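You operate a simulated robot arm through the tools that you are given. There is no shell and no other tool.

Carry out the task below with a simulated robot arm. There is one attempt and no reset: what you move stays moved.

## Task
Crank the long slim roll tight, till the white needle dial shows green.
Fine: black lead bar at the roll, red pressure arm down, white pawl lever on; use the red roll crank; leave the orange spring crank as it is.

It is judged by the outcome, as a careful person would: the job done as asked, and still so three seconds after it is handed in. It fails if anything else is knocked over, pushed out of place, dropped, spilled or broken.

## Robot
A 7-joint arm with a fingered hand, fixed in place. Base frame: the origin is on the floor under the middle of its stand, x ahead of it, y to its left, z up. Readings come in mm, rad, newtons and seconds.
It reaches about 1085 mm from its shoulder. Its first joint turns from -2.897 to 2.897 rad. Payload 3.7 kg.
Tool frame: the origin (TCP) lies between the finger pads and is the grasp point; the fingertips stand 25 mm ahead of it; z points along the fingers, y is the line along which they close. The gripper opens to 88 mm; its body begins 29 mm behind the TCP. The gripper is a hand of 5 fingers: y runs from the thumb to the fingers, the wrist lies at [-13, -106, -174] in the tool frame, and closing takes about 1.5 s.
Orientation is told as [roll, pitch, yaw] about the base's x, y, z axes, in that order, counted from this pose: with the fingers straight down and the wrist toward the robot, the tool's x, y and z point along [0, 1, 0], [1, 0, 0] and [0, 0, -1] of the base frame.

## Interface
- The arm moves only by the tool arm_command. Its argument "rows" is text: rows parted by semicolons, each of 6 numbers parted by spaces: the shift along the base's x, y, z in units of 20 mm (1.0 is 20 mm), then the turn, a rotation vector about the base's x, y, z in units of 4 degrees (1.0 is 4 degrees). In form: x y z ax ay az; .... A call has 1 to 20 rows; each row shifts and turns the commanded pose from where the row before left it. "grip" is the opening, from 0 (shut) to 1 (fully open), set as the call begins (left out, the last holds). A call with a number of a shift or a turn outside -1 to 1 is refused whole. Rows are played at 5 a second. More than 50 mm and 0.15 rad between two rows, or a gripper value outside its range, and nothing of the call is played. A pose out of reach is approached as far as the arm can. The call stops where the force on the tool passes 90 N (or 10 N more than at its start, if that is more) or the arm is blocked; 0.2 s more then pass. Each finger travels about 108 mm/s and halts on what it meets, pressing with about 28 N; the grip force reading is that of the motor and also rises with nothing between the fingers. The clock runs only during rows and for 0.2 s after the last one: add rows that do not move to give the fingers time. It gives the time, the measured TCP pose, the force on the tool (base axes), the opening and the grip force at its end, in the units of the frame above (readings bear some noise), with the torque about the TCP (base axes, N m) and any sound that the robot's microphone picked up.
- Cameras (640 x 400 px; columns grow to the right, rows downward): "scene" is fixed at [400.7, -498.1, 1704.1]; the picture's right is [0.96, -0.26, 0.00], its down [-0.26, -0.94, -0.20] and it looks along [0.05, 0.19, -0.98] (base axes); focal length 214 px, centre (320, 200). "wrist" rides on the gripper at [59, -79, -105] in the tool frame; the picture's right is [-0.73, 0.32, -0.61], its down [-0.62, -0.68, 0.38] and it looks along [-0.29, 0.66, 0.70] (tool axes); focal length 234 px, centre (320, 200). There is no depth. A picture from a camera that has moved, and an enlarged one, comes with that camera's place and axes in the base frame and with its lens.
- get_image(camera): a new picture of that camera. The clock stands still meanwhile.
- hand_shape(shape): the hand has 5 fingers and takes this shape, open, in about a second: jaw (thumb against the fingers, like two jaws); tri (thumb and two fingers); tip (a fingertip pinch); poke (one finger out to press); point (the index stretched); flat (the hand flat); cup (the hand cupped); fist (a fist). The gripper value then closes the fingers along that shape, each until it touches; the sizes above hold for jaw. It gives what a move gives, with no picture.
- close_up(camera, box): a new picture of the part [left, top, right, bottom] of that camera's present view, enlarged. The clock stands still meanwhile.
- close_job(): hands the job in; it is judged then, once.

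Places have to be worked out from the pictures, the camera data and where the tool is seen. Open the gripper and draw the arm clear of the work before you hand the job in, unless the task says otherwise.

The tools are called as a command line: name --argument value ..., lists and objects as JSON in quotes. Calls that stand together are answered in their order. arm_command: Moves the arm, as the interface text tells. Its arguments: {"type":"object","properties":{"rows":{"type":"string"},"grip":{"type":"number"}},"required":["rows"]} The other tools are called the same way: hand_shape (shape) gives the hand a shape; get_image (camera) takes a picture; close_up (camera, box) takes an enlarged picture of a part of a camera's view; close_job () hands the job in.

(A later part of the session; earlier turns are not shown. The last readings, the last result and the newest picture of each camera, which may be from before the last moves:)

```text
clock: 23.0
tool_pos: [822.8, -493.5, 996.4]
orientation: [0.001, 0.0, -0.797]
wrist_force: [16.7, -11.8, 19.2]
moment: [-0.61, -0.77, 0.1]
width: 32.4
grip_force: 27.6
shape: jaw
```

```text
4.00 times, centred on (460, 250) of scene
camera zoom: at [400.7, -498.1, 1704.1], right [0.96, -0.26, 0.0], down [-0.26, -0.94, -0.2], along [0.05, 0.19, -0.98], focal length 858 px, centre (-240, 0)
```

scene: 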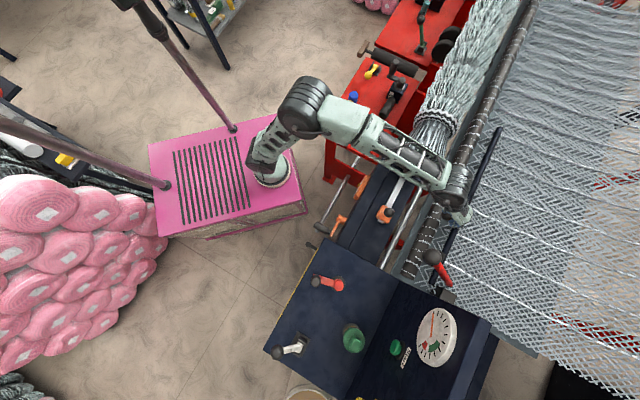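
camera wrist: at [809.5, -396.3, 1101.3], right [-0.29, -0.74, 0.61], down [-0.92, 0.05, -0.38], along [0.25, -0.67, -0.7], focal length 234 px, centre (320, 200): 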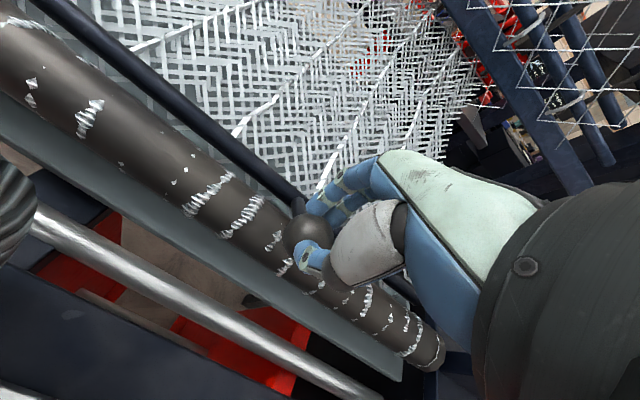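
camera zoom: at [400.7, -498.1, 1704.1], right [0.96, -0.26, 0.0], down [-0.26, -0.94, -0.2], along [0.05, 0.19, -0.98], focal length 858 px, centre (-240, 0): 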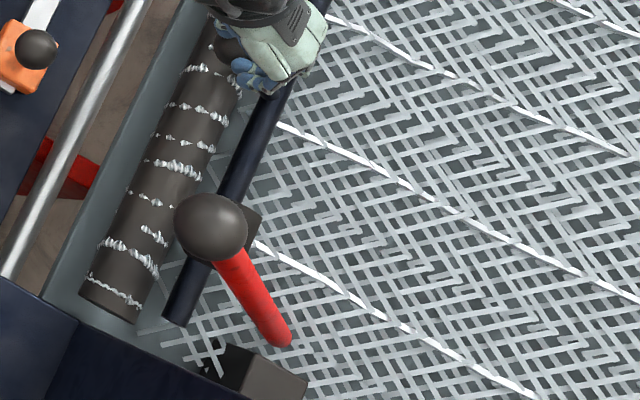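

The bar now resists (~20 N back) and looks to be against the roll. I'll nudge 6 mm more to confirm it is at its stop.

arm_command --rows "-0.1 0.102 0 0 0 0;-0.1 0.102 0 0 0 0;0 0 0 0 0 0"

close_up --camera "wrist" --box '[60, 40, 380, 240]'

close_up --camera "scene" --box '[400, 200, 520, 300]'

```text
clock: 23.8
tool_pos: [819.0, -488.7, 995.3]
orientation: [0.001, -0.004, -0.795]
wrist_force: [22.8, -18.2, 24.0]
moment: [-0.88, -0.94, 0.12]
width: 37.3
grip_force: 27.7
shape: jaw
```

```text
2.00 times, centred on (220, 140) of wrist
camera zoom: at [805.1, -392.1, 1101.5], right [-0.29, -0.74, 0.61], down [-0.92, 0.05, -0.39], along [0.26, -0.67, -0.69], focal length 468 px, centre (520, 320)
```

zoom: 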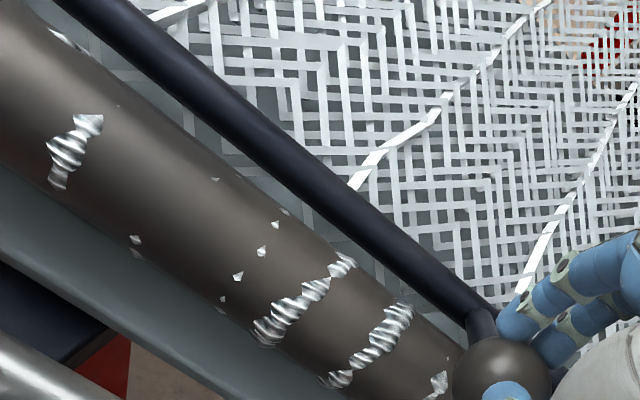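

```text
4.00 times, centred on (460, 250) of scene
camera zoom: at [400.7, -498.1, 1704.1], right [0.96, -0.26, 0.0], down [-0.26, -0.94, -0.2], along [0.05, 0.19, -0.98], focal length 858 px, centre (-240, 0)
```

zoom: 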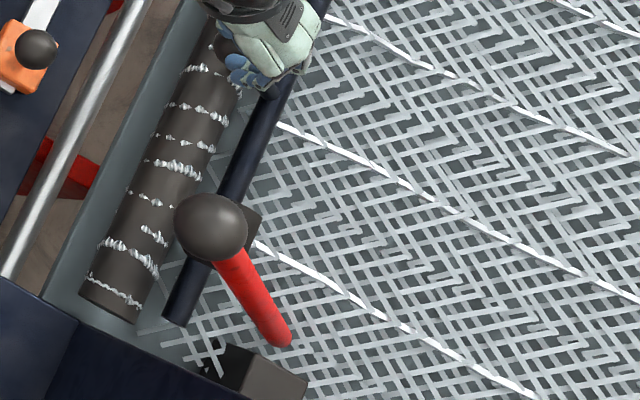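

The bar is at its stop (no more motion, ~29 N). I release the ball and rise straight up, then verify the bar stays.

arm_command --rows "0.1 -0.1 0 0 0 0;0 0 0 0 0 0;0 0 0 0 0 0;0 0 0 0 0 0;0 0 0 0 0 0;0 0 0 0 0 0;0 0 0 0 0 0;0 0 0.5 0 0 0;0 0 1 0 0 0;0 0 1 0 0 0;0 0 1 0 0 0;0 0 1 0 0 0;0 0 1 0 0 0;0 0 1 0 0 0;0 0 1 0 0 0;0 0 1 0 0 0;0 0 1 0 0 0;0 0 1 0 0 0" --grip 1

get_image --camera "wrist"

get_image --camera "scene"

```text
clock: 27.6
tool_pos: [821.7, -489.5, 1205.3]
orientation: [0.0, 0.0, -0.795]
wrist_force: [0.3, -0.8, -0.8]
moment: [0.01, 0.0, 0.02]
width: 87.9
grip_force: 0.1
shape: jaw
```

```text
taken
camera wrist: at [807.6, -393.4, 1310.8], right [-0.29, -0.74, 0.61], down [-0.92, 0.05, -0.38], along [0.25, -0.67, -0.7], focal length 234 px, centre (320, 200)
```

wrist: 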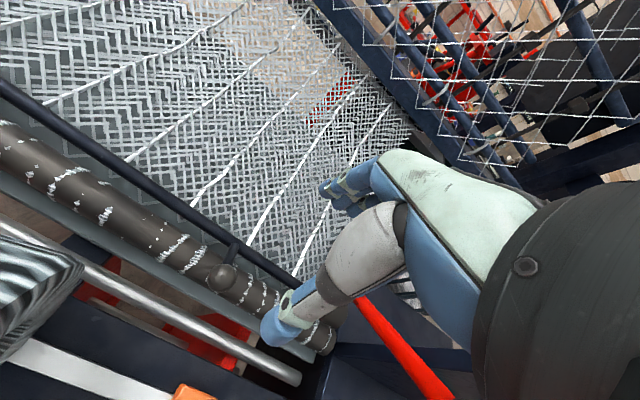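

```text
taken
```

scene: 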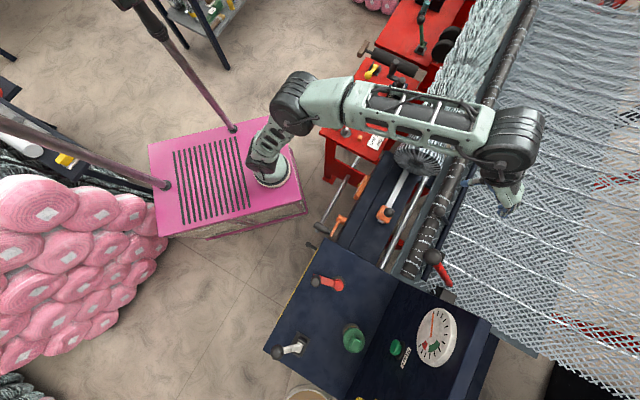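

The lead bar stays at the roll. Next is the red pressure arm, ball at about (648,-599,1180), ~42 mm across. I move above it and look.

arm_command --rows "0 0 1 0 0 0;0 0 1 0 0 0;0 0 1 0 0 0;-0.87 -0.55 0.1 0 0 0;-0.87 -0.55 0.1 0 0 0;-0.87 -0.55 0.1 0 0 0;-0.87 -0.55 0.1 0 0 0;-0.87 -0.55 0.1 0 0 0;-0.87 -0.55 0.1 0 0 0;-0.87 -0.55 0.1 0 0 0;-0.87 -0.55 0.1 0 0 0;-0.87 -0.55 0.1 0 0 0;-0.87 -0.55 0.1 0 0 0"

get_image --camera "wrist"

get_image --camera "scene"

```text
clock: 30.4
tool_pos: [645.8, -599.9, 1285.3]
orientation: [0.0, 0.001, -0.793]
wrist_force: [0.9, -0.1, 0.5]
moment: [-0.03, -0.01, 0.0]
width: 87.7
grip_force: 0.1
shape: jaw
```

```text
taken
camera wrist: at [633.7, -503.9, 1390.8], right [-0.29, -0.74, 0.61], down [-0.92, 0.05, -0.38], along [0.25, -0.67, -0.7], focal length 234 px, centre (320, 200)
```

wrist: 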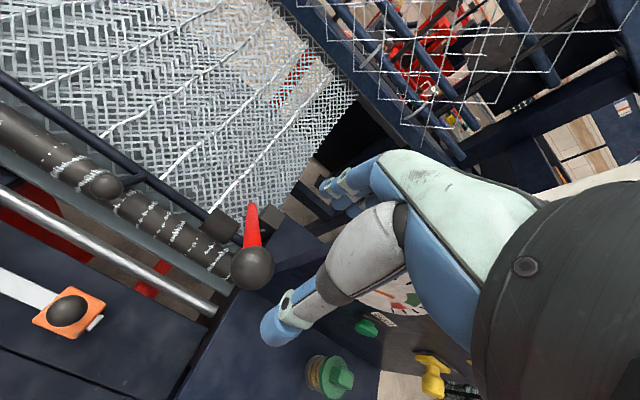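

```text
taken
```

scene: 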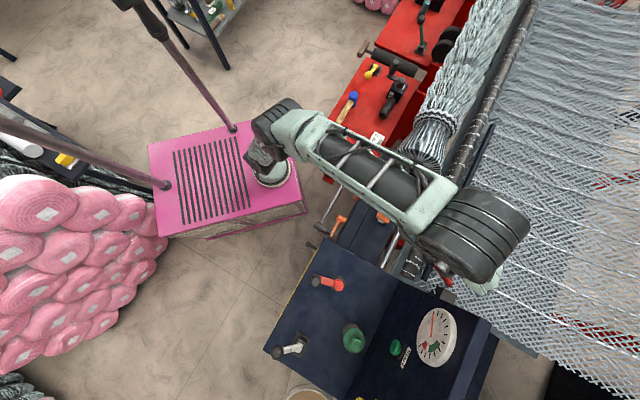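

The ball is confirmed at (648,-598,1180). I descend around it to TCP z≈1199.

arm_command --rows "0.1 0.08 -0.86 0 0 0;0 0 -0.86 0 0 0;0 0 -0.86 0 0 0;0 0 -0.86 0 0 0;0 0 -0.86 0 0 0"

get_image --camera "wrist"

```text
clock: 31.6
tool_pos: [648.3, -599.1, 1198.5]
orientation: [-0.001, 0.001, -0.795]
wrist_force: [0.7, 0.7, 0.6]
moment: [0.01, -0.04, -0.02]
width: 87.9
grip_force: 0.0
shape: jaw
```

```text
taken
camera wrist: at [635.2, -501.6, 1304.2], right [-0.29, -0.74, 0.61], down [-0.92, 0.05, -0.38], along [0.25, -0.67, -0.7], focal length 234 px, centre (320, 200)
```

wrist: 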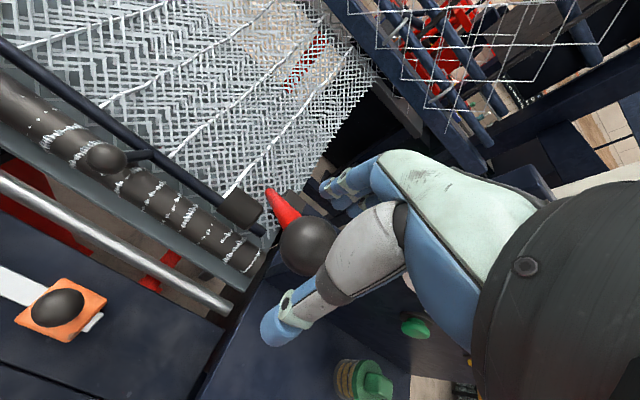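

Ball is centered between the thumb and fingers; closing on it.

arm_command --rows "0 0 0 0 0 0;0 0 0 0 0 0;0 0 0 0 0 0;0 0 0 0 0 0;0 0 0 0 0 0;0 0 0 0 0 0;0 0 0 0 0 0" --grip 0.2

get_image --camera "wrist"

```text
clock: 33.2
tool_pos: [647.6, -598.4, 1198.6]
orientation: [0.0, -0.001, -0.795]
wrist_force: [-3.1, 3.8, -2.1]
moment: [0.07, 0.08, -0.01]
width: 33.5
grip_force: 28.1
shape: jaw
```

```text
taken
camera wrist: at [635.2, -501.5, 1304.3], right [-0.29, -0.74, 0.61], down [-0.92, 0.05, -0.38], along [0.25, -0.67, -0.7], focal length 234 px, centre (320, 200)
```

wrist: 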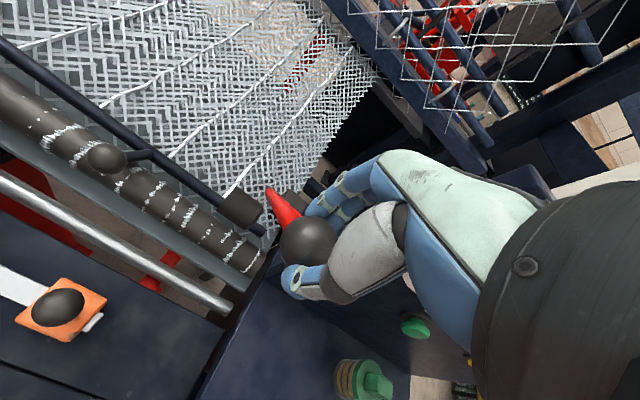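

Gripped (width 33.5 mm). I start moving it along its arc: forward and down in small steps, watching the forces.

arm_command --rows "-0.131 0.134 -0.165 0 0 0;-0.131 0.134 -0.165 0 0 0;-0.131 0.134 -0.165 0 0 0;-0.131 0.134 -0.165 0 0 0"

close_up --camera "wrist" --box '[200, 140, 400, 340]'

```text
clock: 34.2
tool_pos: [638.2, -587.2, 1184.9]
orientation: [0.0, 0.0, -0.794]
wrist_force: [-0.5, 3.0, 4.3]
moment: [-0.16, -0.19, -0.01]
width: 33.2
grip_force: 27.8
shape: jaw
```

```text
2.00 times, centred on (300, 240) of wrist
camera zoom: at [624.8, -491.3, 1291.9], right [-0.29, -0.74, 0.61], down [-0.92, 0.05, -0.38], along [0.25, -0.67, -0.7], focal length 468 px, centre (360, 120)
```

zoom: 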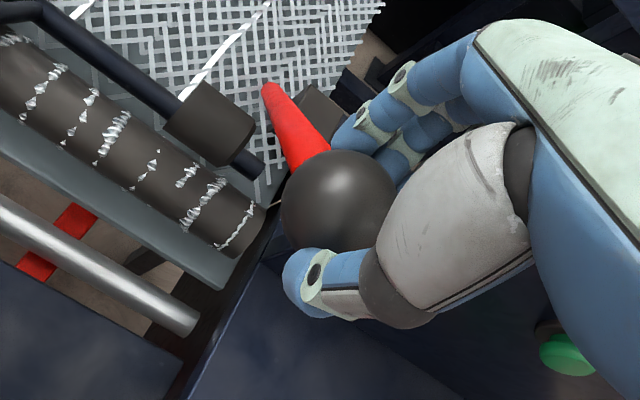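

The arm follows with low force. Continuing along the arc.

arm_command --rows "-0.124 0.126 -0.177 0 0 0;-0.124 0.126 -0.177 0 0 0;-0.124 0.126 -0.177 0 0 0;-0.115 0.118 -0.185 0 0 0;-0.115 0.118 -0.185 0 0 0;-0.115 0.118 -0.185 0 0 0"

close_up --camera "wrist" --box '[200, 140, 400, 340]'

```text
clock: 35.6
tool_pos: [623.6, -573.9, 1165.1]
orientation: [0.0, -0.001, -0.794]
wrist_force: [-0.7, 2.5, 5.8]
moment: [-0.38, -0.35, 0.02]
width: 32.7
grip_force: 28.3
shape: jaw
```

```text
2.00 times, centred on (300, 240) of wrist
camera zoom: at [610.1, -476.5, 1270.4], right [-0.29, -0.74, 0.61], down [-0.92, 0.05, -0.38], along [0.25, -0.67, -0.7], focal length 468 px, centre (360, 120)
```

zoom: 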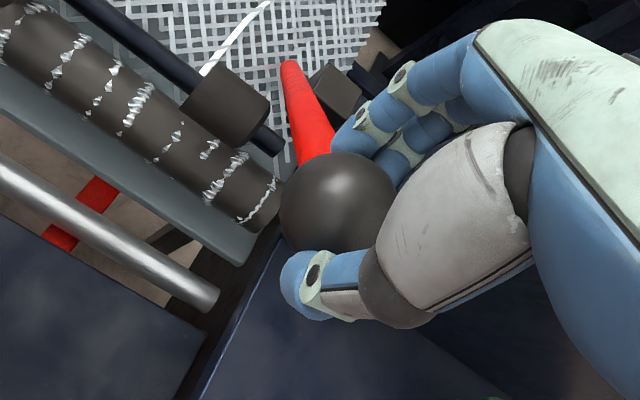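

Still low force; continuing down.

arm_command --rows "-0.112 0.114 -0.19 0 0 0;-0.112 0.114 -0.19 0 0 0;-0.108 0.11 -0.195 0 0 0;-0.105 0.107 -0.2 0 0 0;-0.1 0.102 -0.205 0 0 0;-0.1 0.102 -0.205 0 0 0"

close_up --camera "wrist" --box '[200, 140, 400, 340]'

```text
clock: 37.0
tool_pos: [610.6, -559.8, 1142.2]
orientation: [0.0, 0.0, -0.795]
wrist_force: [-5.1, 4.5, 11.3]
moment: [-0.76, -0.71, 0.02]
width: 31.8
grip_force: 28.3
shape: jaw
```

```text
2.00 times, centred on (300, 240) of wrist
camera zoom: at [597.2, -463.5, 1247.1], right [-0.29, -0.74, 0.61], down [-0.92, 0.05, -0.38], along [0.25, -0.67, -0.7], focal length 468 px, centre (360, 120)
```

zoom: 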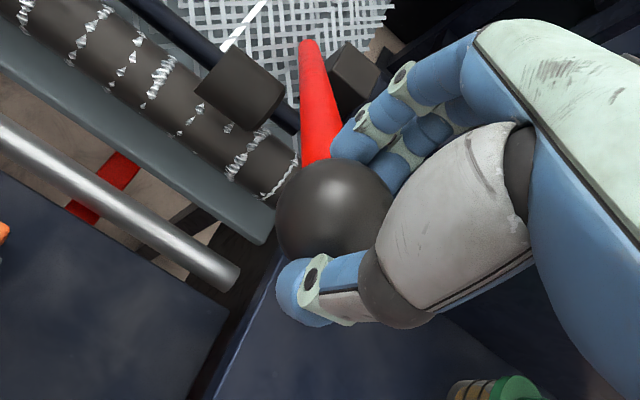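

Force is modest (about 13 N). Continue with a bit more forward component.

arm_command --rows "-0.13 0.132 -0.19 0 0 0;-0.11 0.112 -0.195 0 0 0;-0.105 0.107 -0.2 0 0 0;-0.1 0.102 -0.205 0 0 0"

close_up --camera "wrist" --box '[200, 140, 400, 340]'

close_up --camera "scene" --box '[380, 200, 540, 300]'

```text
clock: 38.0
tool_pos: [601.0, -552.0, 1125.4]
orientation: [-0.001, 0.0, -0.794]
wrist_force: [-4.8, 5.9, 10.2]
moment: [-0.66, -0.68, 0.05]
width: 31.5
grip_force: 28.5
shape: jaw
```

```text
2.00 times, centred on (300, 240) of wrist
camera zoom: at [588.0, -454.4, 1231.3], right [-0.29, -0.74, 0.61], down [-0.92, 0.05, -0.38], along [0.25, -0.67, -0.7], focal length 468 px, centre (360, 120)
```

zoom: 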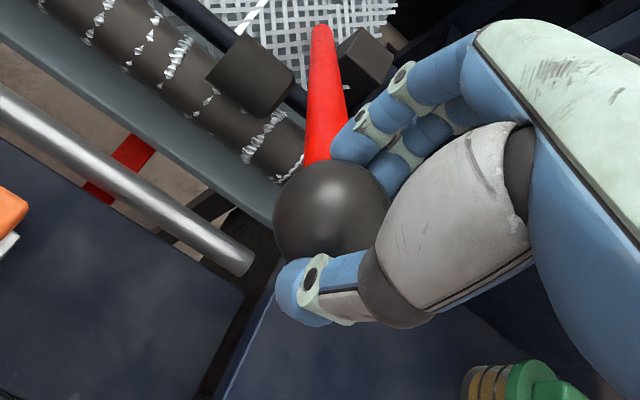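

```text
4.00 times, centred on (460, 250) of scene
camera zoom: at [400.7, -498.1, 1704.1], right [0.96, -0.26, 0.0], down [-0.26, -0.94, -0.2], along [0.05, 0.19, -0.98], focal length 858 px, centre (-240, 0)
```

zoom: 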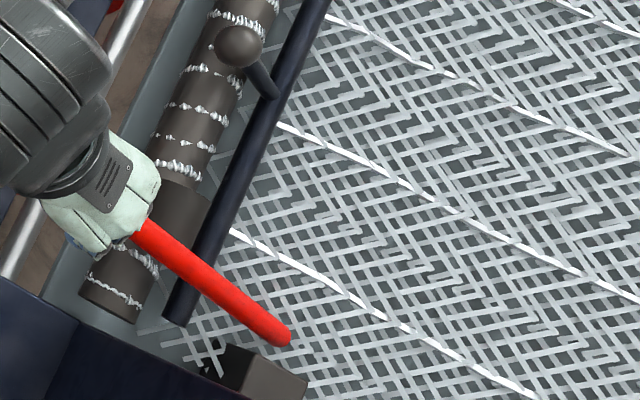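

The arm is at about 32° above horizontal. Continuing in small steps until the shoe meets the roll/stop.

arm_command --rows "-0.1 0.102 -0.21 0 0 0;-0.093 0.095 -0.212 0 0 0;-0.09 0.092 -0.215 0 0 0;-0.088 0.09 -0.216 0 0 0"

close_up --camera "wrist" --box '[200, 140, 400, 340]'

close_up --camera "scene" --box '[380, 200, 540, 300]'

```text
clock: 39.0
tool_pos: [593.0, -542.6, 1109.0]
orientation: [0.001, -0.003, -0.796]
wrist_force: [-5.7, 8.4, 10.6]
moment: [-0.58, -0.62, 0.05]
width: 31.2
grip_force: 28.0
shape: jaw
```

```text
2.00 times, centred on (300, 240) of wrist
camera zoom: at [579.9, -446.4, 1214.5], right [-0.29, -0.74, 0.61], down [-0.92, 0.05, -0.38], along [0.25, -0.67, -0.7], focal length 468 px, centre (360, 120)
```

zoom: 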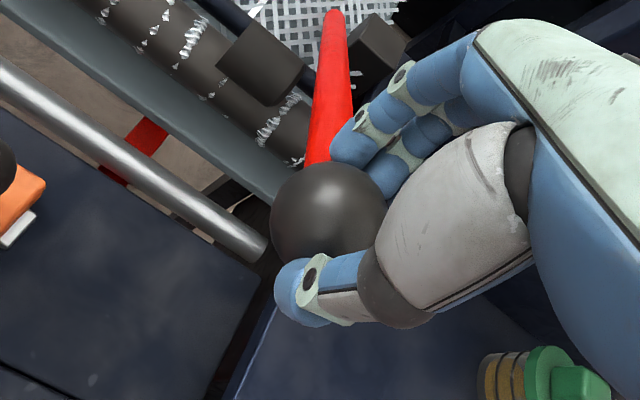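

```text
4.00 times, centred on (460, 250) of scene
camera zoom: at [400.7, -498.1, 1704.1], right [0.96, -0.26, 0.0], down [-0.26, -0.94, -0.2], along [0.05, 0.19, -0.98], focal length 858 px, centre (-240, 0)
```

zoom: 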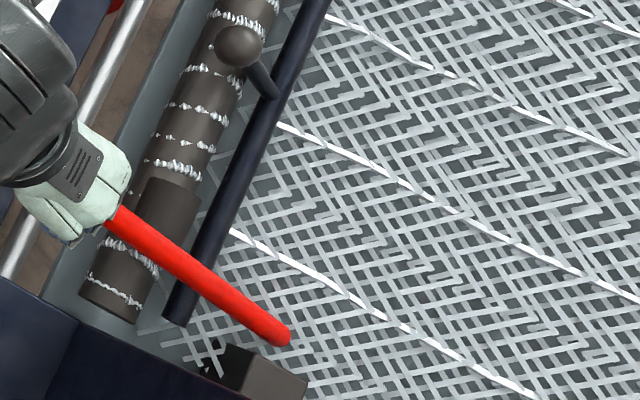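

The shoe is coming down over the roll. I continue, biased slightly forward.

arm_command --rows "-0.12 0.122 -0.21 0 0 0;-0.1 0.102 -0.215 0 0 0;-0.085 0.087 -0.22 0 0 0;-0.08 0.082 -0.22 0 0 0"

close_up --camera "wrist" --box '[200, 140, 400, 340]'

close_up --camera "scene" --box '[380, 200, 540, 300]'

```text
clock: 40.0
tool_pos: [585.2, -536.2, 1091.0]
orientation: [0.0, 0.001, -0.793]
wrist_force: [-9.6, 7.0, 10.7]
moment: [-0.56, -0.52, 0.03]
width: 30.9
grip_force: 28.4
shape: jaw
```

```text
2.00 times, centred on (300, 240) of wrist
camera zoom: at [572.6, -439.0, 1196.7], right [-0.29, -0.74, 0.61], down [-0.92, 0.05, -0.38], along [0.25, -0.67, -0.7], focal length 468 px, centre (360, 120)
```

zoom: 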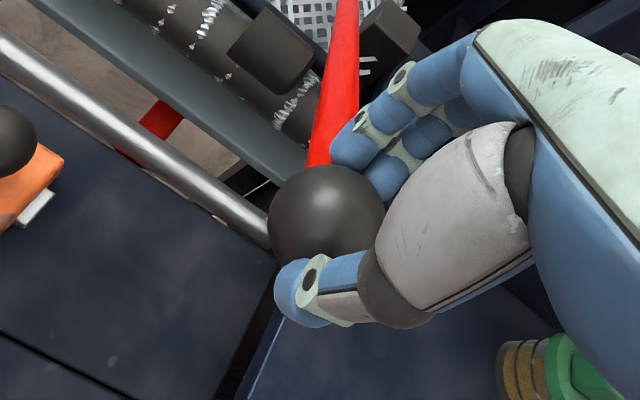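

```text
4.00 times, centred on (460, 250) of scene
camera zoom: at [400.7, -498.1, 1704.1], right [0.96, -0.26, 0.0], down [-0.26, -0.94, -0.2], along [0.05, 0.19, -0.98], focal length 858 px, centre (-240, 0)
```

zoom: 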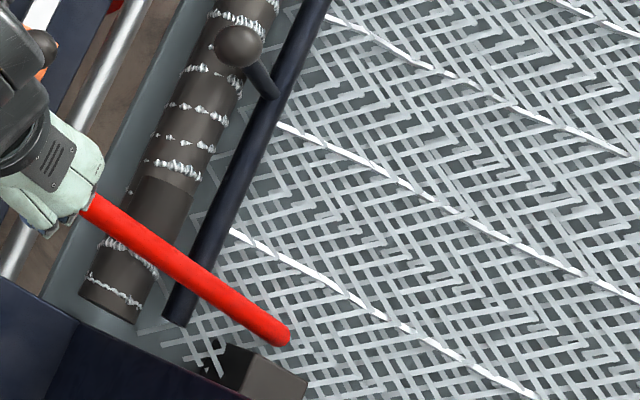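

Still moving freely; the shoe is nearly on the roll. Continuing.

arm_command --rows "-0.1 0.102 -0.22 0 0 0;-0.08 0.082 -0.225 0 0 0;-0.075 0.077 -0.227 0 0 0;-0.07 0.072 -0.23 0 0 0"

close_up --camera "wrist" --box '[200, 140, 400, 340]'

close_up --camera "scene" --box '[380, 200, 540, 300]'

```text
clock: 41.0
tool_pos: [579.5, -528.9, 1073.7]
orientation: [-0.001, 0.0, -0.794]
wrist_force: [-12.4, 5.4, 7.7]
moment: [-0.45, -0.29, -0.02]
width: 30.5
grip_force: 28.0
shape: jaw
```

```text
2.00 times, centred on (300, 240) of wrist
camera zoom: at [566.2, -432.0, 1178.2], right [-0.29, -0.74, 0.61], down [-0.92, 0.05, -0.38], along [0.25, -0.67, -0.7], focal length 468 px, centre (360, 120)
```

zoom: 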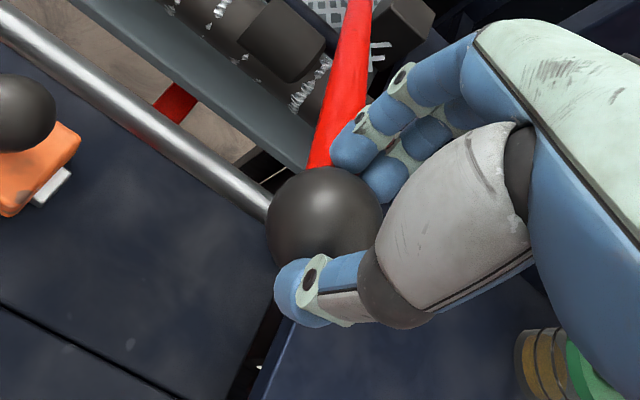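

```text
4.00 times, centred on (460, 250) of scene
camera zoom: at [400.7, -498.1, 1704.1], right [0.96, -0.26, 0.0], down [-0.26, -0.94, -0.2], along [0.05, 0.19, -0.98], focal length 858 px, centre (-240, 0)
```

zoom: 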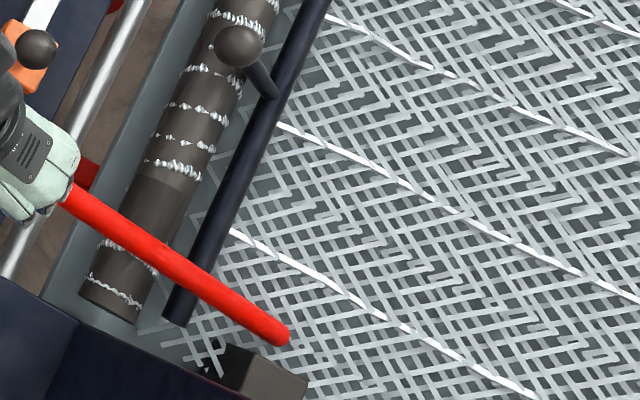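

Still no stop. Continuing down the arc.

arm_command --rows "-0.09 0.08 -0.225 0 0 0;-0.08 0.07 -0.23 0 0 0;-0.07 0.062 -0.233 0 0 0;-0.065 0.06 -0.235 0 0 0"

close_up --camera "wrist" --box '[200, 140, 400, 340]'

close_up --camera "scene" --box '[380, 200, 540, 300]'

```text
clock: 42.0
tool_pos: [573.9, -523.4, 1054.4]
orientation: [0.001, 0.0, -0.795]
wrist_force: [-7.1, 7.9, 5.5]
moment: [-0.21, -0.25, 0.02]
width: 30.2
grip_force: 27.8
shape: jaw
```

```text
2.00 times, centred on (300, 240) of wrist
camera zoom: at [560.3, -426.7, 1160.6], right [-0.29, -0.74, 0.61], down [-0.92, 0.05, -0.38], along [0.25, -0.67, -0.7], focal length 468 px, centre (360, 120)
```

zoom: 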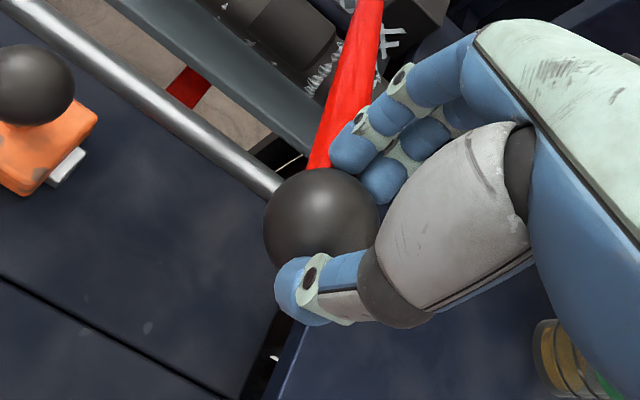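

```text
4.00 times, centred on (460, 250) of scene
camera zoom: at [400.7, -498.1, 1704.1], right [0.96, -0.26, 0.0], down [-0.26, -0.94, -0.2], along [0.05, 0.19, -0.98], focal length 858 px, centre (-240, 0)
```

zoom: 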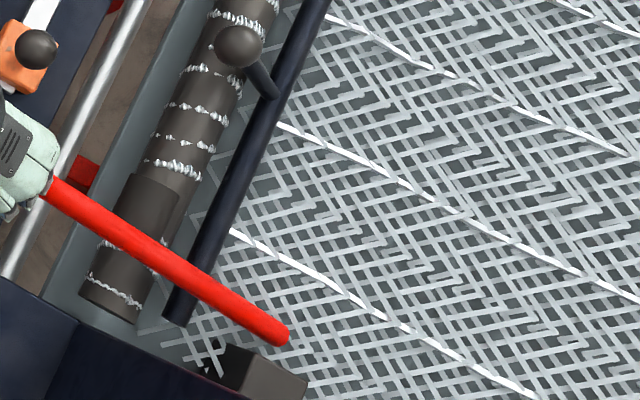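

Continuing; the shoe is directly over the roll now.

arm_command --rows "-0.065 0.066 -0.235 0 0 0;-0.06 0.06 -0.237 0 0 0;-0.055 0.055 -0.238 0 0 0;-0.05 0.05 -0.24 0 0 0"

close_up --camera "wrist" --box '[200, 140, 400, 340]'

close_up --camera "scene" --box '[380, 200, 540, 300]'

```text
clock: 43.0
tool_pos: [569.0, -518.4, 1037.0]
orientation: [-0.001, 0.0, -0.794]
wrist_force: [-7.0, 13.7, 7.7]
moment: [-0.06, -0.25, 0.09]
width: 29.7
grip_force: 27.6
shape: jaw
```

```text
2.00 times, centred on (300, 240) of wrist
camera zoom: at [555.9, -422.7, 1142.0], right [-0.29, -0.74, 0.61], down [-0.92, 0.05, -0.38], along [0.25, -0.67, -0.7], focal length 468 px, centre (360, 120)
```

zoom: 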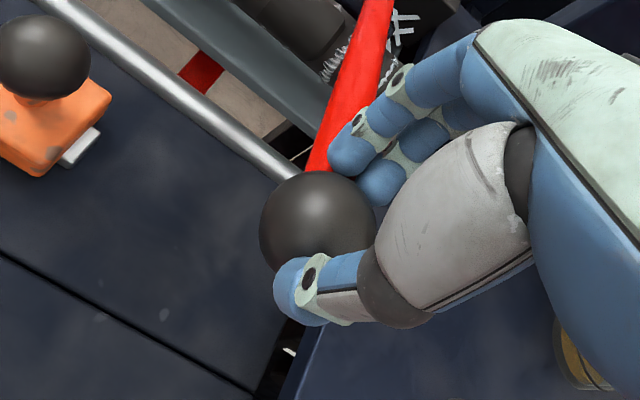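

```text
4.00 times, centred on (460, 250) of scene
camera zoom: at [400.7, -498.1, 1704.1], right [0.96, -0.26, 0.0], down [-0.26, -0.94, -0.2], along [0.05, 0.19, -0.98], focal length 858 px, centre (-240, 0)
```

zoom: 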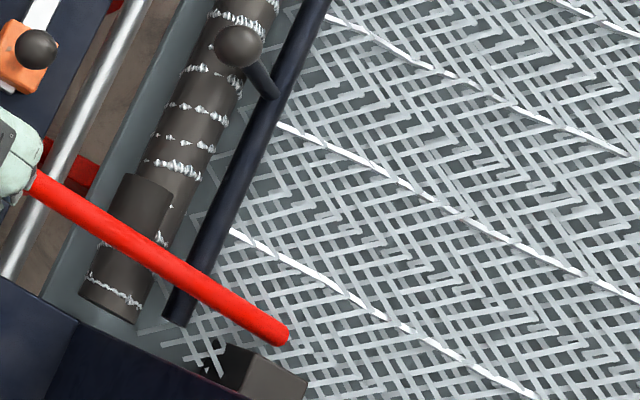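

The ball is drifting forward within the grip, so I shift forward a little and then continue down.

arm_command --rows "-0.15 0.153 -0.15 0 0 0;-0.1 0.102 -0.2 0 0 0;-0.06 0.06 -0.237 0 0 0;-0.05 0.05 -0.24 0 0 0"

close_up --camera "wrist" --box '[200, 140, 400, 340]'

close_up --camera "scene" --box '[380, 200, 540, 300]'

```text
clock: 44.0
tool_pos: [562.2, -513.6, 1026.7]
orientation: [-0.001, -0.016, -0.797]
wrist_force: [5.2, 2.1, 66.3]
moment: [-0.81, -0.93, 0.04]
width: 34.3
grip_force: 28.4
shape: jaw
```

```text
2.00 times, centred on (300, 240) of wrist
camera zoom: at [548.6, -415.2, 1130.4], right [-0.3, -0.73, 0.61], down [-0.92, 0.05, -0.39], along [0.26, -0.68, -0.69], focal length 468 px, centre (360, 120)
```

zoom: 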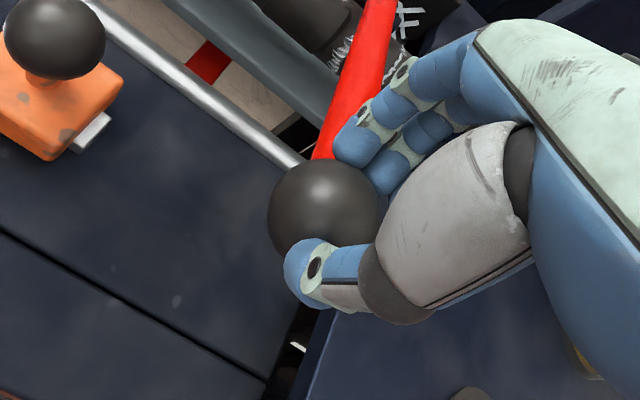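

```text
4.00 times, centred on (460, 250) of scene
camera zoom: at [400.7, -498.1, 1704.1], right [0.96, -0.26, 0.0], down [-0.26, -0.94, -0.2], along [0.05, 0.19, -0.98], focal length 858 px, centre (-240, 0)
```

zoom: 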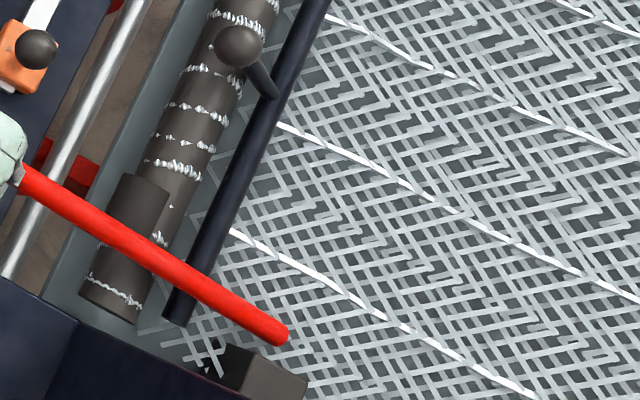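

A firm stop: 66 N upward reaction, and the arm no longer moves, so the pressure arm is down. I relax, open, and rise clear, then verify.

arm_command --rows "0 0 0.4 0 0 0;0 0 0 0 0 0;0 0 0 0 0 0;0 0 0.1 0 0 0;0 0 0.1 0 0 0;0 0 0 0 0 0;0 0 0 0 0 0;0 0 0.3 0 0 0;0 0 1 0 0 0;0 0 1 0 0 0;0 0 1 0 0 0;0 0 1 0 0 0;0 0 1 0 0 0;0 0 1 0 0 0;0 0 1 0 0 0;0 0 1 0 0 0" --grip 0.85

get_image --camera "wrist"

get_image --camera "scene"

```text
clock: 47.4
tool_pos: [563.3, -514.6, 1196.2]
orientation: [-0.002, 0.001, -0.796]
wrist_force: [-0.7, 0.0, 0.2]
moment: [-0.01, -0.01, 0.0]
width: 74.8
grip_force: 0.1
shape: jaw
```

```text
taken
camera wrist: at [550.1, -417.9, 1302.2], right [-0.29, -0.74, 0.61], down [-0.92, 0.05, -0.38], along [0.25, -0.67, -0.7], focal length 234 px, centre (320, 200)
```

wrist: 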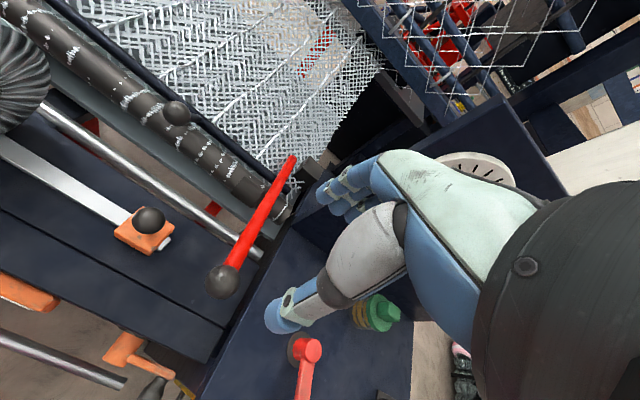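

```text
taken
```

scene: 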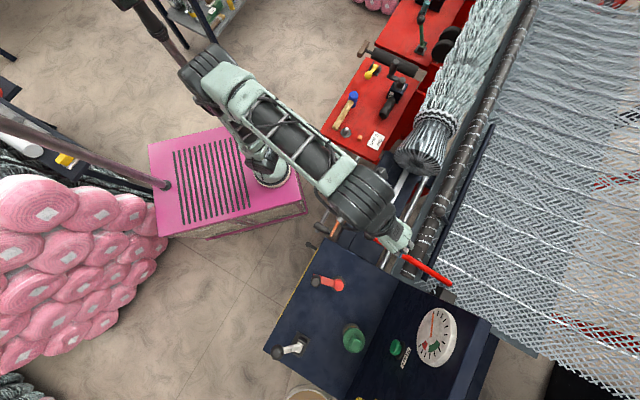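

The red arm stays down. Now I'll go look closely at the white pawl lever from the front to check for markings and its state.

arm_command --rows "-1 -0.22 0.1 0 0 -0.6;-1 -0.22 0.1 0 0 -0.6;-1 -0.22 0.1 0 0 -0.6;-1 -0.22 0.1 0 0 -0.6;-1 -0.22 0.1 0 0 -0.6;-1 -0.22 0 0 0 -0.6;-1 -0.22 0 0 0 -0.6;-1 -0.22 0 0 0 -0.6;-1 -0.22 0 0 0 -0.6;-1 -0.22 0 0 0 -0.6;-1 -0.22 0 0 0 -0.6;-1 -0.22 0 0 0 -0.6;-1 -0.22 0 0 0 -0.6;-1 -0.22 0 0 0 -0.6;-1 -0.22 0 0 0 -0.6;-1 -0.22 0 0 0 -0.6;-1 -0.22 0 0 0 -0.6;-1 -0.22 0 0 0 -0.6;-1 -0.22 0 0 0 -0.6;-1 -0.22 0 0 0 -0.6" --grip 1

arm_command --rows "-1 -0.22 -0.6 0 0 -0.4;-1 -0.22 -0.6 0 0 -0.4;-1 -0.22 -0.6 0 0 -0.4;0 -0.2 -1 0 0 -0.4;0 -0.2 -1 0 0 0"

get_image --camera "wrist"

get_image --camera "scene"

```text
clock: 51.6
tool_pos: [163.2, -599.9, 1207.2]
orientation: [-0.001, 0.001, -1.631]
wrist_force: [0.0, 0.4, -0.4]
moment: [0.02, 0.0, -0.01]
width: 88.0
grip_force: 0.1
shape: jaw
```

```text
clock: 52.8
tool_pos: [100.6, -623.8, 1128.5]
orientation: [0.0, 0.0, -1.747]
wrist_force: [0.6, 0.4, 0.1]
moment: [0.0, 0.01, 0.03]
width: 87.8
grip_force: 0.1
shape: jaw
```

```text
taken
camera wrist: at [173.0, -555.8, 1234.7], right [-0.77, -0.19, 0.61], down [-0.5, 0.78, -0.38], along [-0.4, -0.6, -0.7], focal length 234 px, centre (320, 200)
```

wrist: 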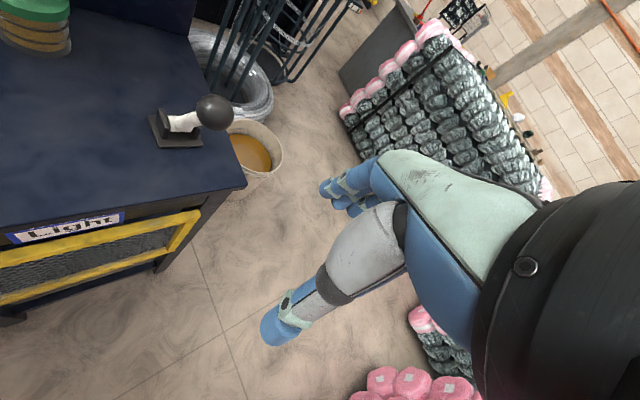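

```text
taken
```

scene: 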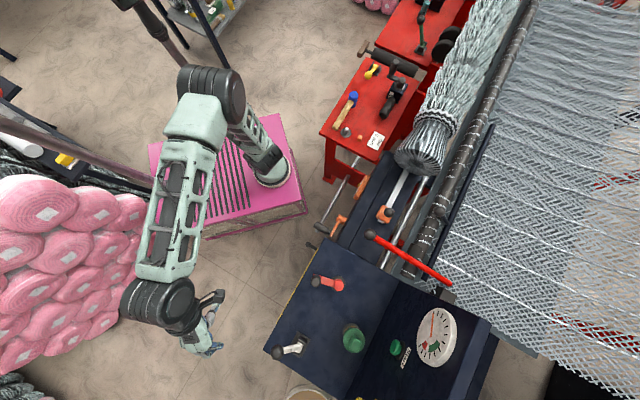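

close_up --camera "wrist" --box '[130, 70, 258, 150]'

close_up --camera "wrist" --box '[0, 180, 160, 280]'

close_up --camera "scene" --box '[360, 220, 488, 300]'

close_up --camera "scene" --box '[260, 320, 324, 360]'

```text
5.00 times, centred on (194, 110) of wrist
camera zoom: at [173.0, -555.8, 1234.7], right [-0.77, -0.19, 0.61], down [-0.5, 0.78, -0.38], along [-0.4, -0.6, -0.7], focal length 1171 px, centre (950, 650)
```

zoom: 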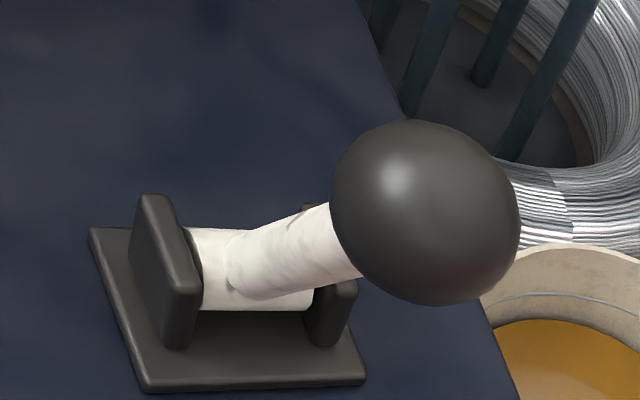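

```text
4.00 times, centred on (80, 230) of wrist
camera zoom: at [173.0, -555.8, 1234.7], right [-0.77, -0.19, 0.61], down [-0.5, 0.78, -0.38], along [-0.4, -0.6, -0.7], focal length 937 px, centre (1280, 80)
```

zoom: 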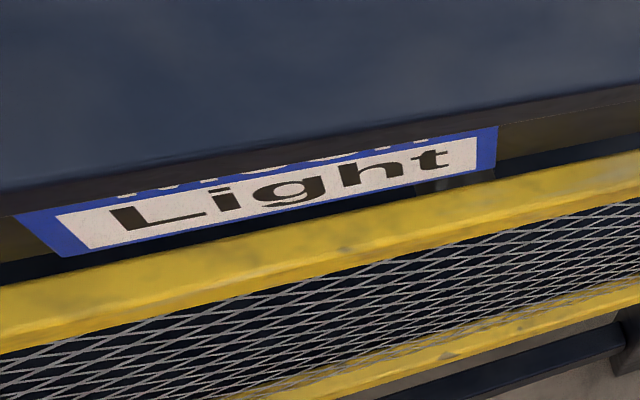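

```text
5.00 times, centred on (424, 260) of scene
camera zoom: at [400.7, -498.1, 1704.1], right [0.96, -0.26, 0.0], down [-0.26, -0.94, -0.2], along [0.05, 0.19, -0.98], focal length 1072 px, centre (-200, -100)
```

zoom: 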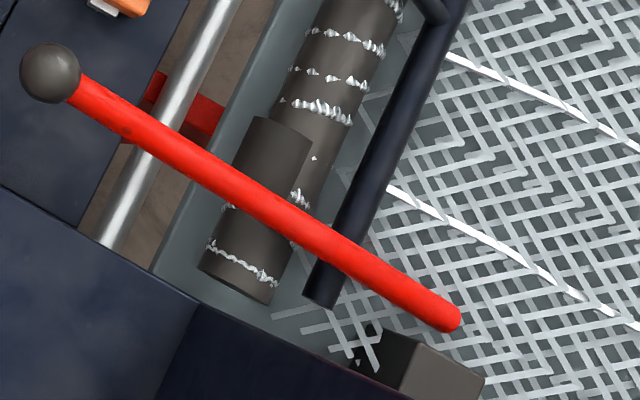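

```text
10.00 times, centred on (292, 340) of scene
camera zoom: at [400.7, -498.1, 1704.1], right [0.96, -0.26, 0.0], down [-0.26, -0.94, -0.2], along [0.05, 0.19, -0.98], focal length 2145 px, centre (600, -1200)
```

zoom: 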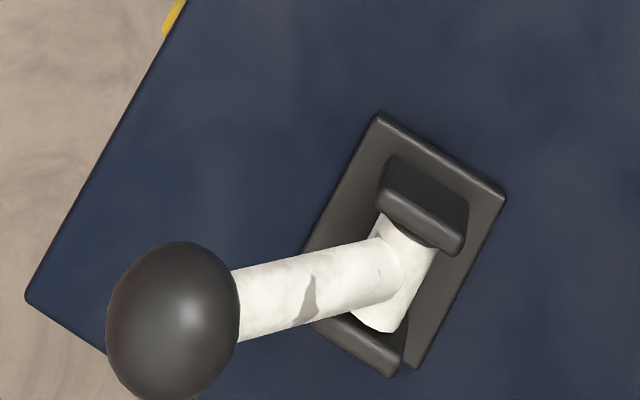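

No labels near the lever; it leans toward the front (bracket pivot along the panel). Since the other two settings started off, it's likely off, with "on" being the opposite throw; I'll verify functionally by whether the needle holds. I move above its ball (204,-756,1024) with yaw -45°.

arm_command --rows "0.37 -0.472 0.077 0 0 0.975;0.37 -0.472 0.077 0 0 0.975;0.37 -0.472 0.077 0 0 0.975;0.37 -0.472 0.077 0 0 0.975;0.37 -0.472 0.077 0 0 0.975;0.37 -0.472 0.077 0 0 0.975;0.37 -0.472 0.077 0 0 0.975;0.37 -0.472 0.077 0 0 0.975;0.37 -0.472 0.077 0 0 0.975;0.37 -0.472 0.077 0 0 0.975;0.37 -0.472 0.077 0 0 0.975;0.37 -0.472 0.077 0 0 0.975;0.37 -0.472 0.077 0 0 0.975;0.37 -0.472 0.077 0 0 0.975"

get_image --camera "wrist"

get_image --camera "scene"

```text
clock: 55.8
tool_pos: [206.7, -754.3, 1151.0]
orientation: [-0.003, 0.001, -0.791]
wrist_force: [0.1, 0.1, 0.0]
moment: [0.01, 0.01, 0.0]
width: 87.6
grip_force: 0.1
shape: jaw
```

```text
taken
camera wrist: at [192.6, -657.3, 1256.8], right [-0.29, -0.74, 0.61], down [-0.92, 0.04, -0.38], along [0.26, -0.67, -0.7], focal length 234 px, centre (320, 200)
```

wrist: 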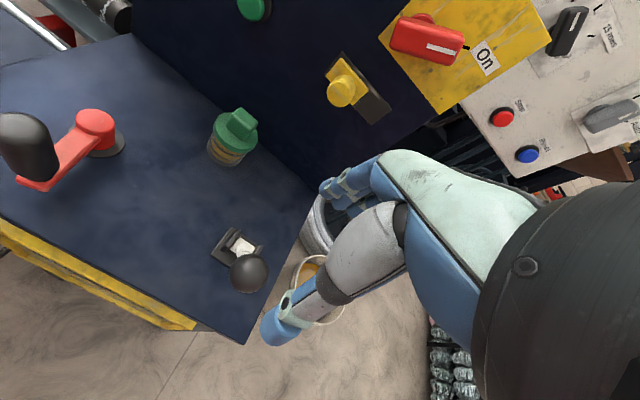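

```text
taken
```

scene: 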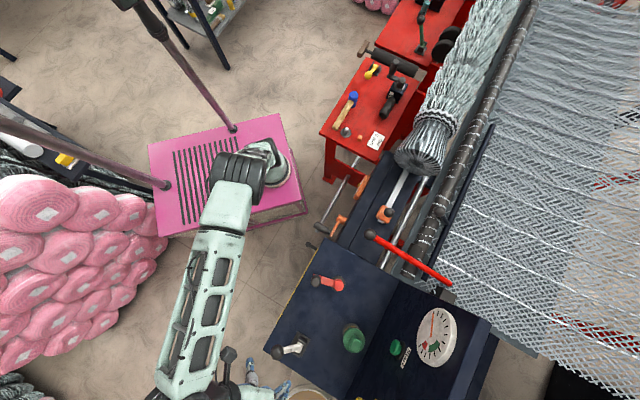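

The lever ball is confirmed at (206,-757,1024). I descend around it.

arm_command --rows "-0.03 -0.14 -0.93 0 0 0;0 0 -0.96 0 0 0;0 0 -0.96 0 0 0;0 0 -0.96 0 0 0;0 0 -0.96 0 0 0;0 0 -0.96 0 0 0"

get_image --camera "wrist"

```text
clock: 57.2
tool_pos: [205.3, -756.2, 1036.8]
orientation: [-0.001, 0.001, -0.791]
wrist_force: [0.4, -0.1, 0.0]
moment: [0.01, 0.04, 0.03]
width: 87.7
grip_force: 0.0
shape: jaw
```

```text
taken
camera wrist: at [191.9, -659.4, 1142.8], right [-0.29, -0.74, 0.61], down [-0.92, 0.05, -0.38], along [0.26, -0.67, -0.7], focal length 234 px, centre (320, 200)
```

wrist: 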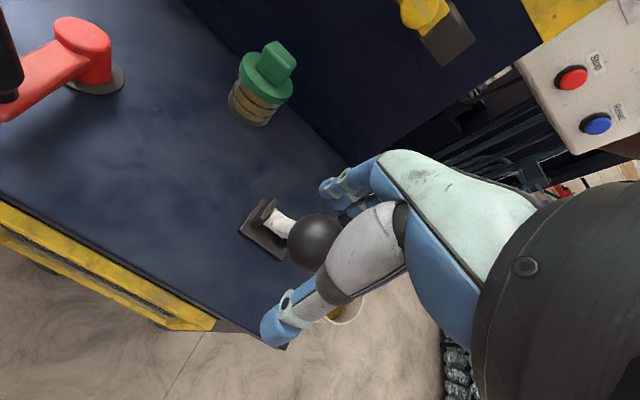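

Ball is centered; closing on it.

arm_command --rows "0 0 0 0 0 0;0 0 0 0 0 0;0 0 0 0 0 0;0 0 0 0 0 0;0 0 0 0 0 0;0 0 0 0 0 0;0 0 0 0 0 0" --grip 0.2

arm_command --rows "0.088 -0.089 0.04 0 0 0;0.088 -0.089 0.04 0 0 0;0.088 -0.089 0.04 0 0 0;0.088 -0.089 0.04 0 0 0"

get_image --camera "wrist"

```text
clock: 58.8
tool_pos: [205.6, -756.6, 1036.4]
orientation: [-0.001, 0.0, -0.79]
wrist_force: [0.7, 0.1, -5.9]
moment: [-0.03, 0.02, 0.02]
width: 26.3
grip_force: 27.9
shape: jaw
```

```text
clock: 59.8
tool_pos: [212.9, -763.0, 1040.3]
orientation: [-0.002, -0.002, -0.791]
wrist_force: [-4.3, 2.3, 0.9]
moment: [0.15, 0.21, -0.03]
width: 27.6
grip_force: 28.1
shape: jaw
```

```text
taken
camera wrist: at [199.2, -666.2, 1146.1], right [-0.29, -0.74, 0.61], down [-0.92, 0.05, -0.38], along [0.26, -0.67, -0.7], focal length 234 px, centre (320, 200)
```

wrist: 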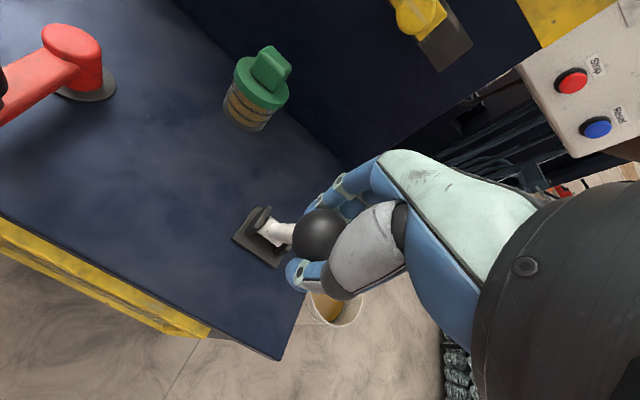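

The lever moves with ~5 N. I carry on along its arc toward the back.

arm_command --rows "0.175 -0.178 0.083 0 0 0;0.175 -0.178 0.08 0 0 0;0.175 -0.178 0.07 0 0 0;0.175 -0.178 0.06 0 0 0;0.187 -0.19 0.05 0 0 0;0.187 -0.19 0.04 0 0 0;0.187 -0.19 0.03 0 0 0;0.187 -0.19 0.02 0 0 0"

get_image --camera "wrist"

```text
clock: 61.6
tool_pos: [241.7, -793.3, 1046.4]
orientation: [0.002, 0.003, -0.79]
wrist_force: [1.9, 8.6, -23.2]
moment: [0.49, 0.38, 0.1]
width: 25.6
grip_force: 28.4
shape: jaw
```

```text
taken
camera wrist: at [228.1, -697.4, 1152.8], right [-0.29, -0.74, 0.6], down [-0.92, 0.05, -0.38], along [0.26, -0.67, -0.7], focal length 234 px, centre (320, 200)
```

wrist: 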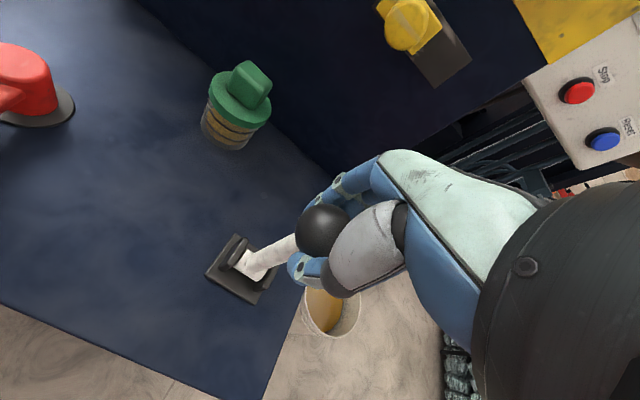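

The lever is near upright; I was pulling up a bit too much (-23 N), so I lower slightly and continue toward the back.

arm_command --rows "0.12 -0.122 -0.15 0 0 0;0.175 -0.178 -0.03 0 0 0;0.175 -0.178 -0.03 0 0 0;0.175 -0.178 -0.04 0 0 0;0.175 -0.178 -0.05 0 0 0;0.175 -0.178 -0.06 0 0 0"

get_image --camera "wrist"

```text
clock: 63.0
tool_pos: [261.1, -814.1, 1041.2]
orientation: [0.001, 0.003, -0.79]
wrist_force: [0.0, 13.7, -19.5]
moment: [0.46, 0.4, 0.13]
width: 24.1
grip_force: 27.8
shape: jaw
```

```text
taken
camera wrist: at [247.2, -716.7, 1146.8], right [-0.29, -0.74, 0.61], down [-0.92, 0.05, -0.38], along [0.26, -0.67, -0.7], focal length 234 px, centre (320, 200)
```

wrist: 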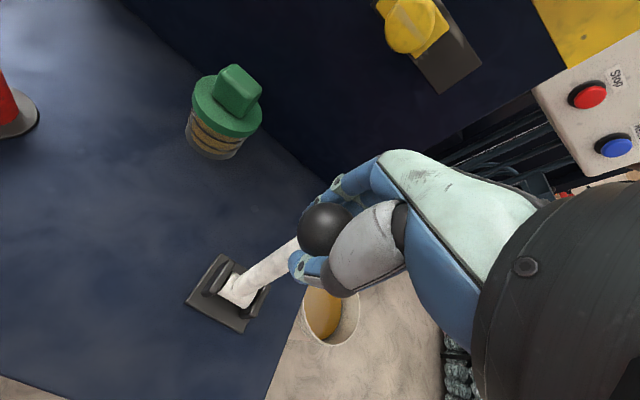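

Grip is slipping up the ball; I lower ~6 mm to re-seat and continue.

arm_command --rows "0.05 0.02 -0.2 0 0 0;0.1 -0.06 -0.15 0 0 0;0.175 -0.178 -0.09 0 0 0;0.175 -0.178 -0.1 0 0 0;0.175 -0.178 -0.1 0 0 0"

get_image --camera "wrist"

close_up --camera "scene" --box '[250, 300, 410, 400]'

```text
clock: 64.2
tool_pos: [273.1, -823.7, 1031.6]
orientation: [-0.005, -0.003, -0.791]
wrist_force: [-3.7, 6.2, 24.4]
moment: [0.93, 1.04, -0.05]
width: 29.1
grip_force: 28.0
shape: jaw
```

```text
taken
camera wrist: at [260.4, -727.3, 1136.5], right [-0.29, -0.74, 0.61], down [-0.92, 0.04, -0.38], along [0.26, -0.67, -0.69], focal length 234 px, centre (320, 200)
```

wrist: 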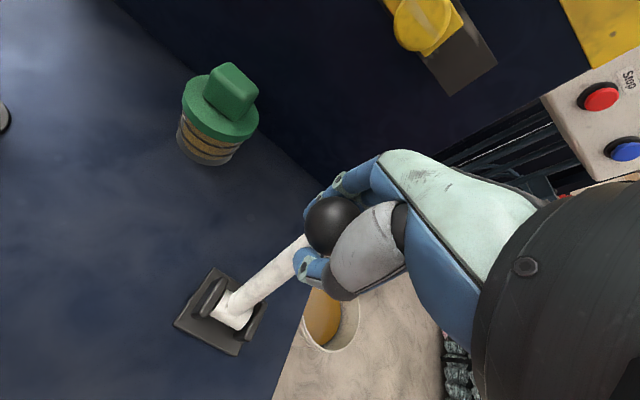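

```text
4.00 times, centred on (330, 350) of scene
camera zoom: at [400.7, -498.1, 1704.1], right [0.96, -0.26, 0.0], down [-0.26, -0.94, -0.2], along [0.05, 0.19, -0.98], focal length 858 px, centre (280, -400)
```

zoom: 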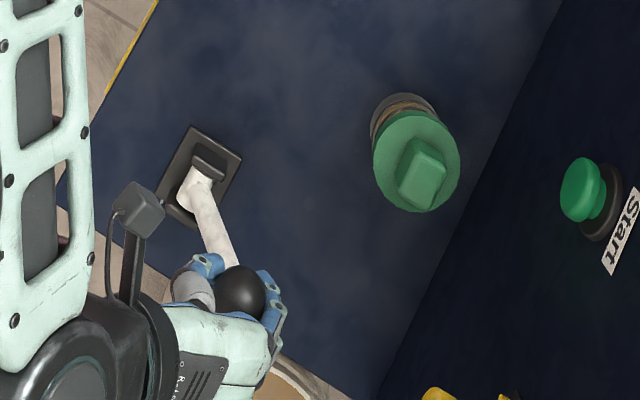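

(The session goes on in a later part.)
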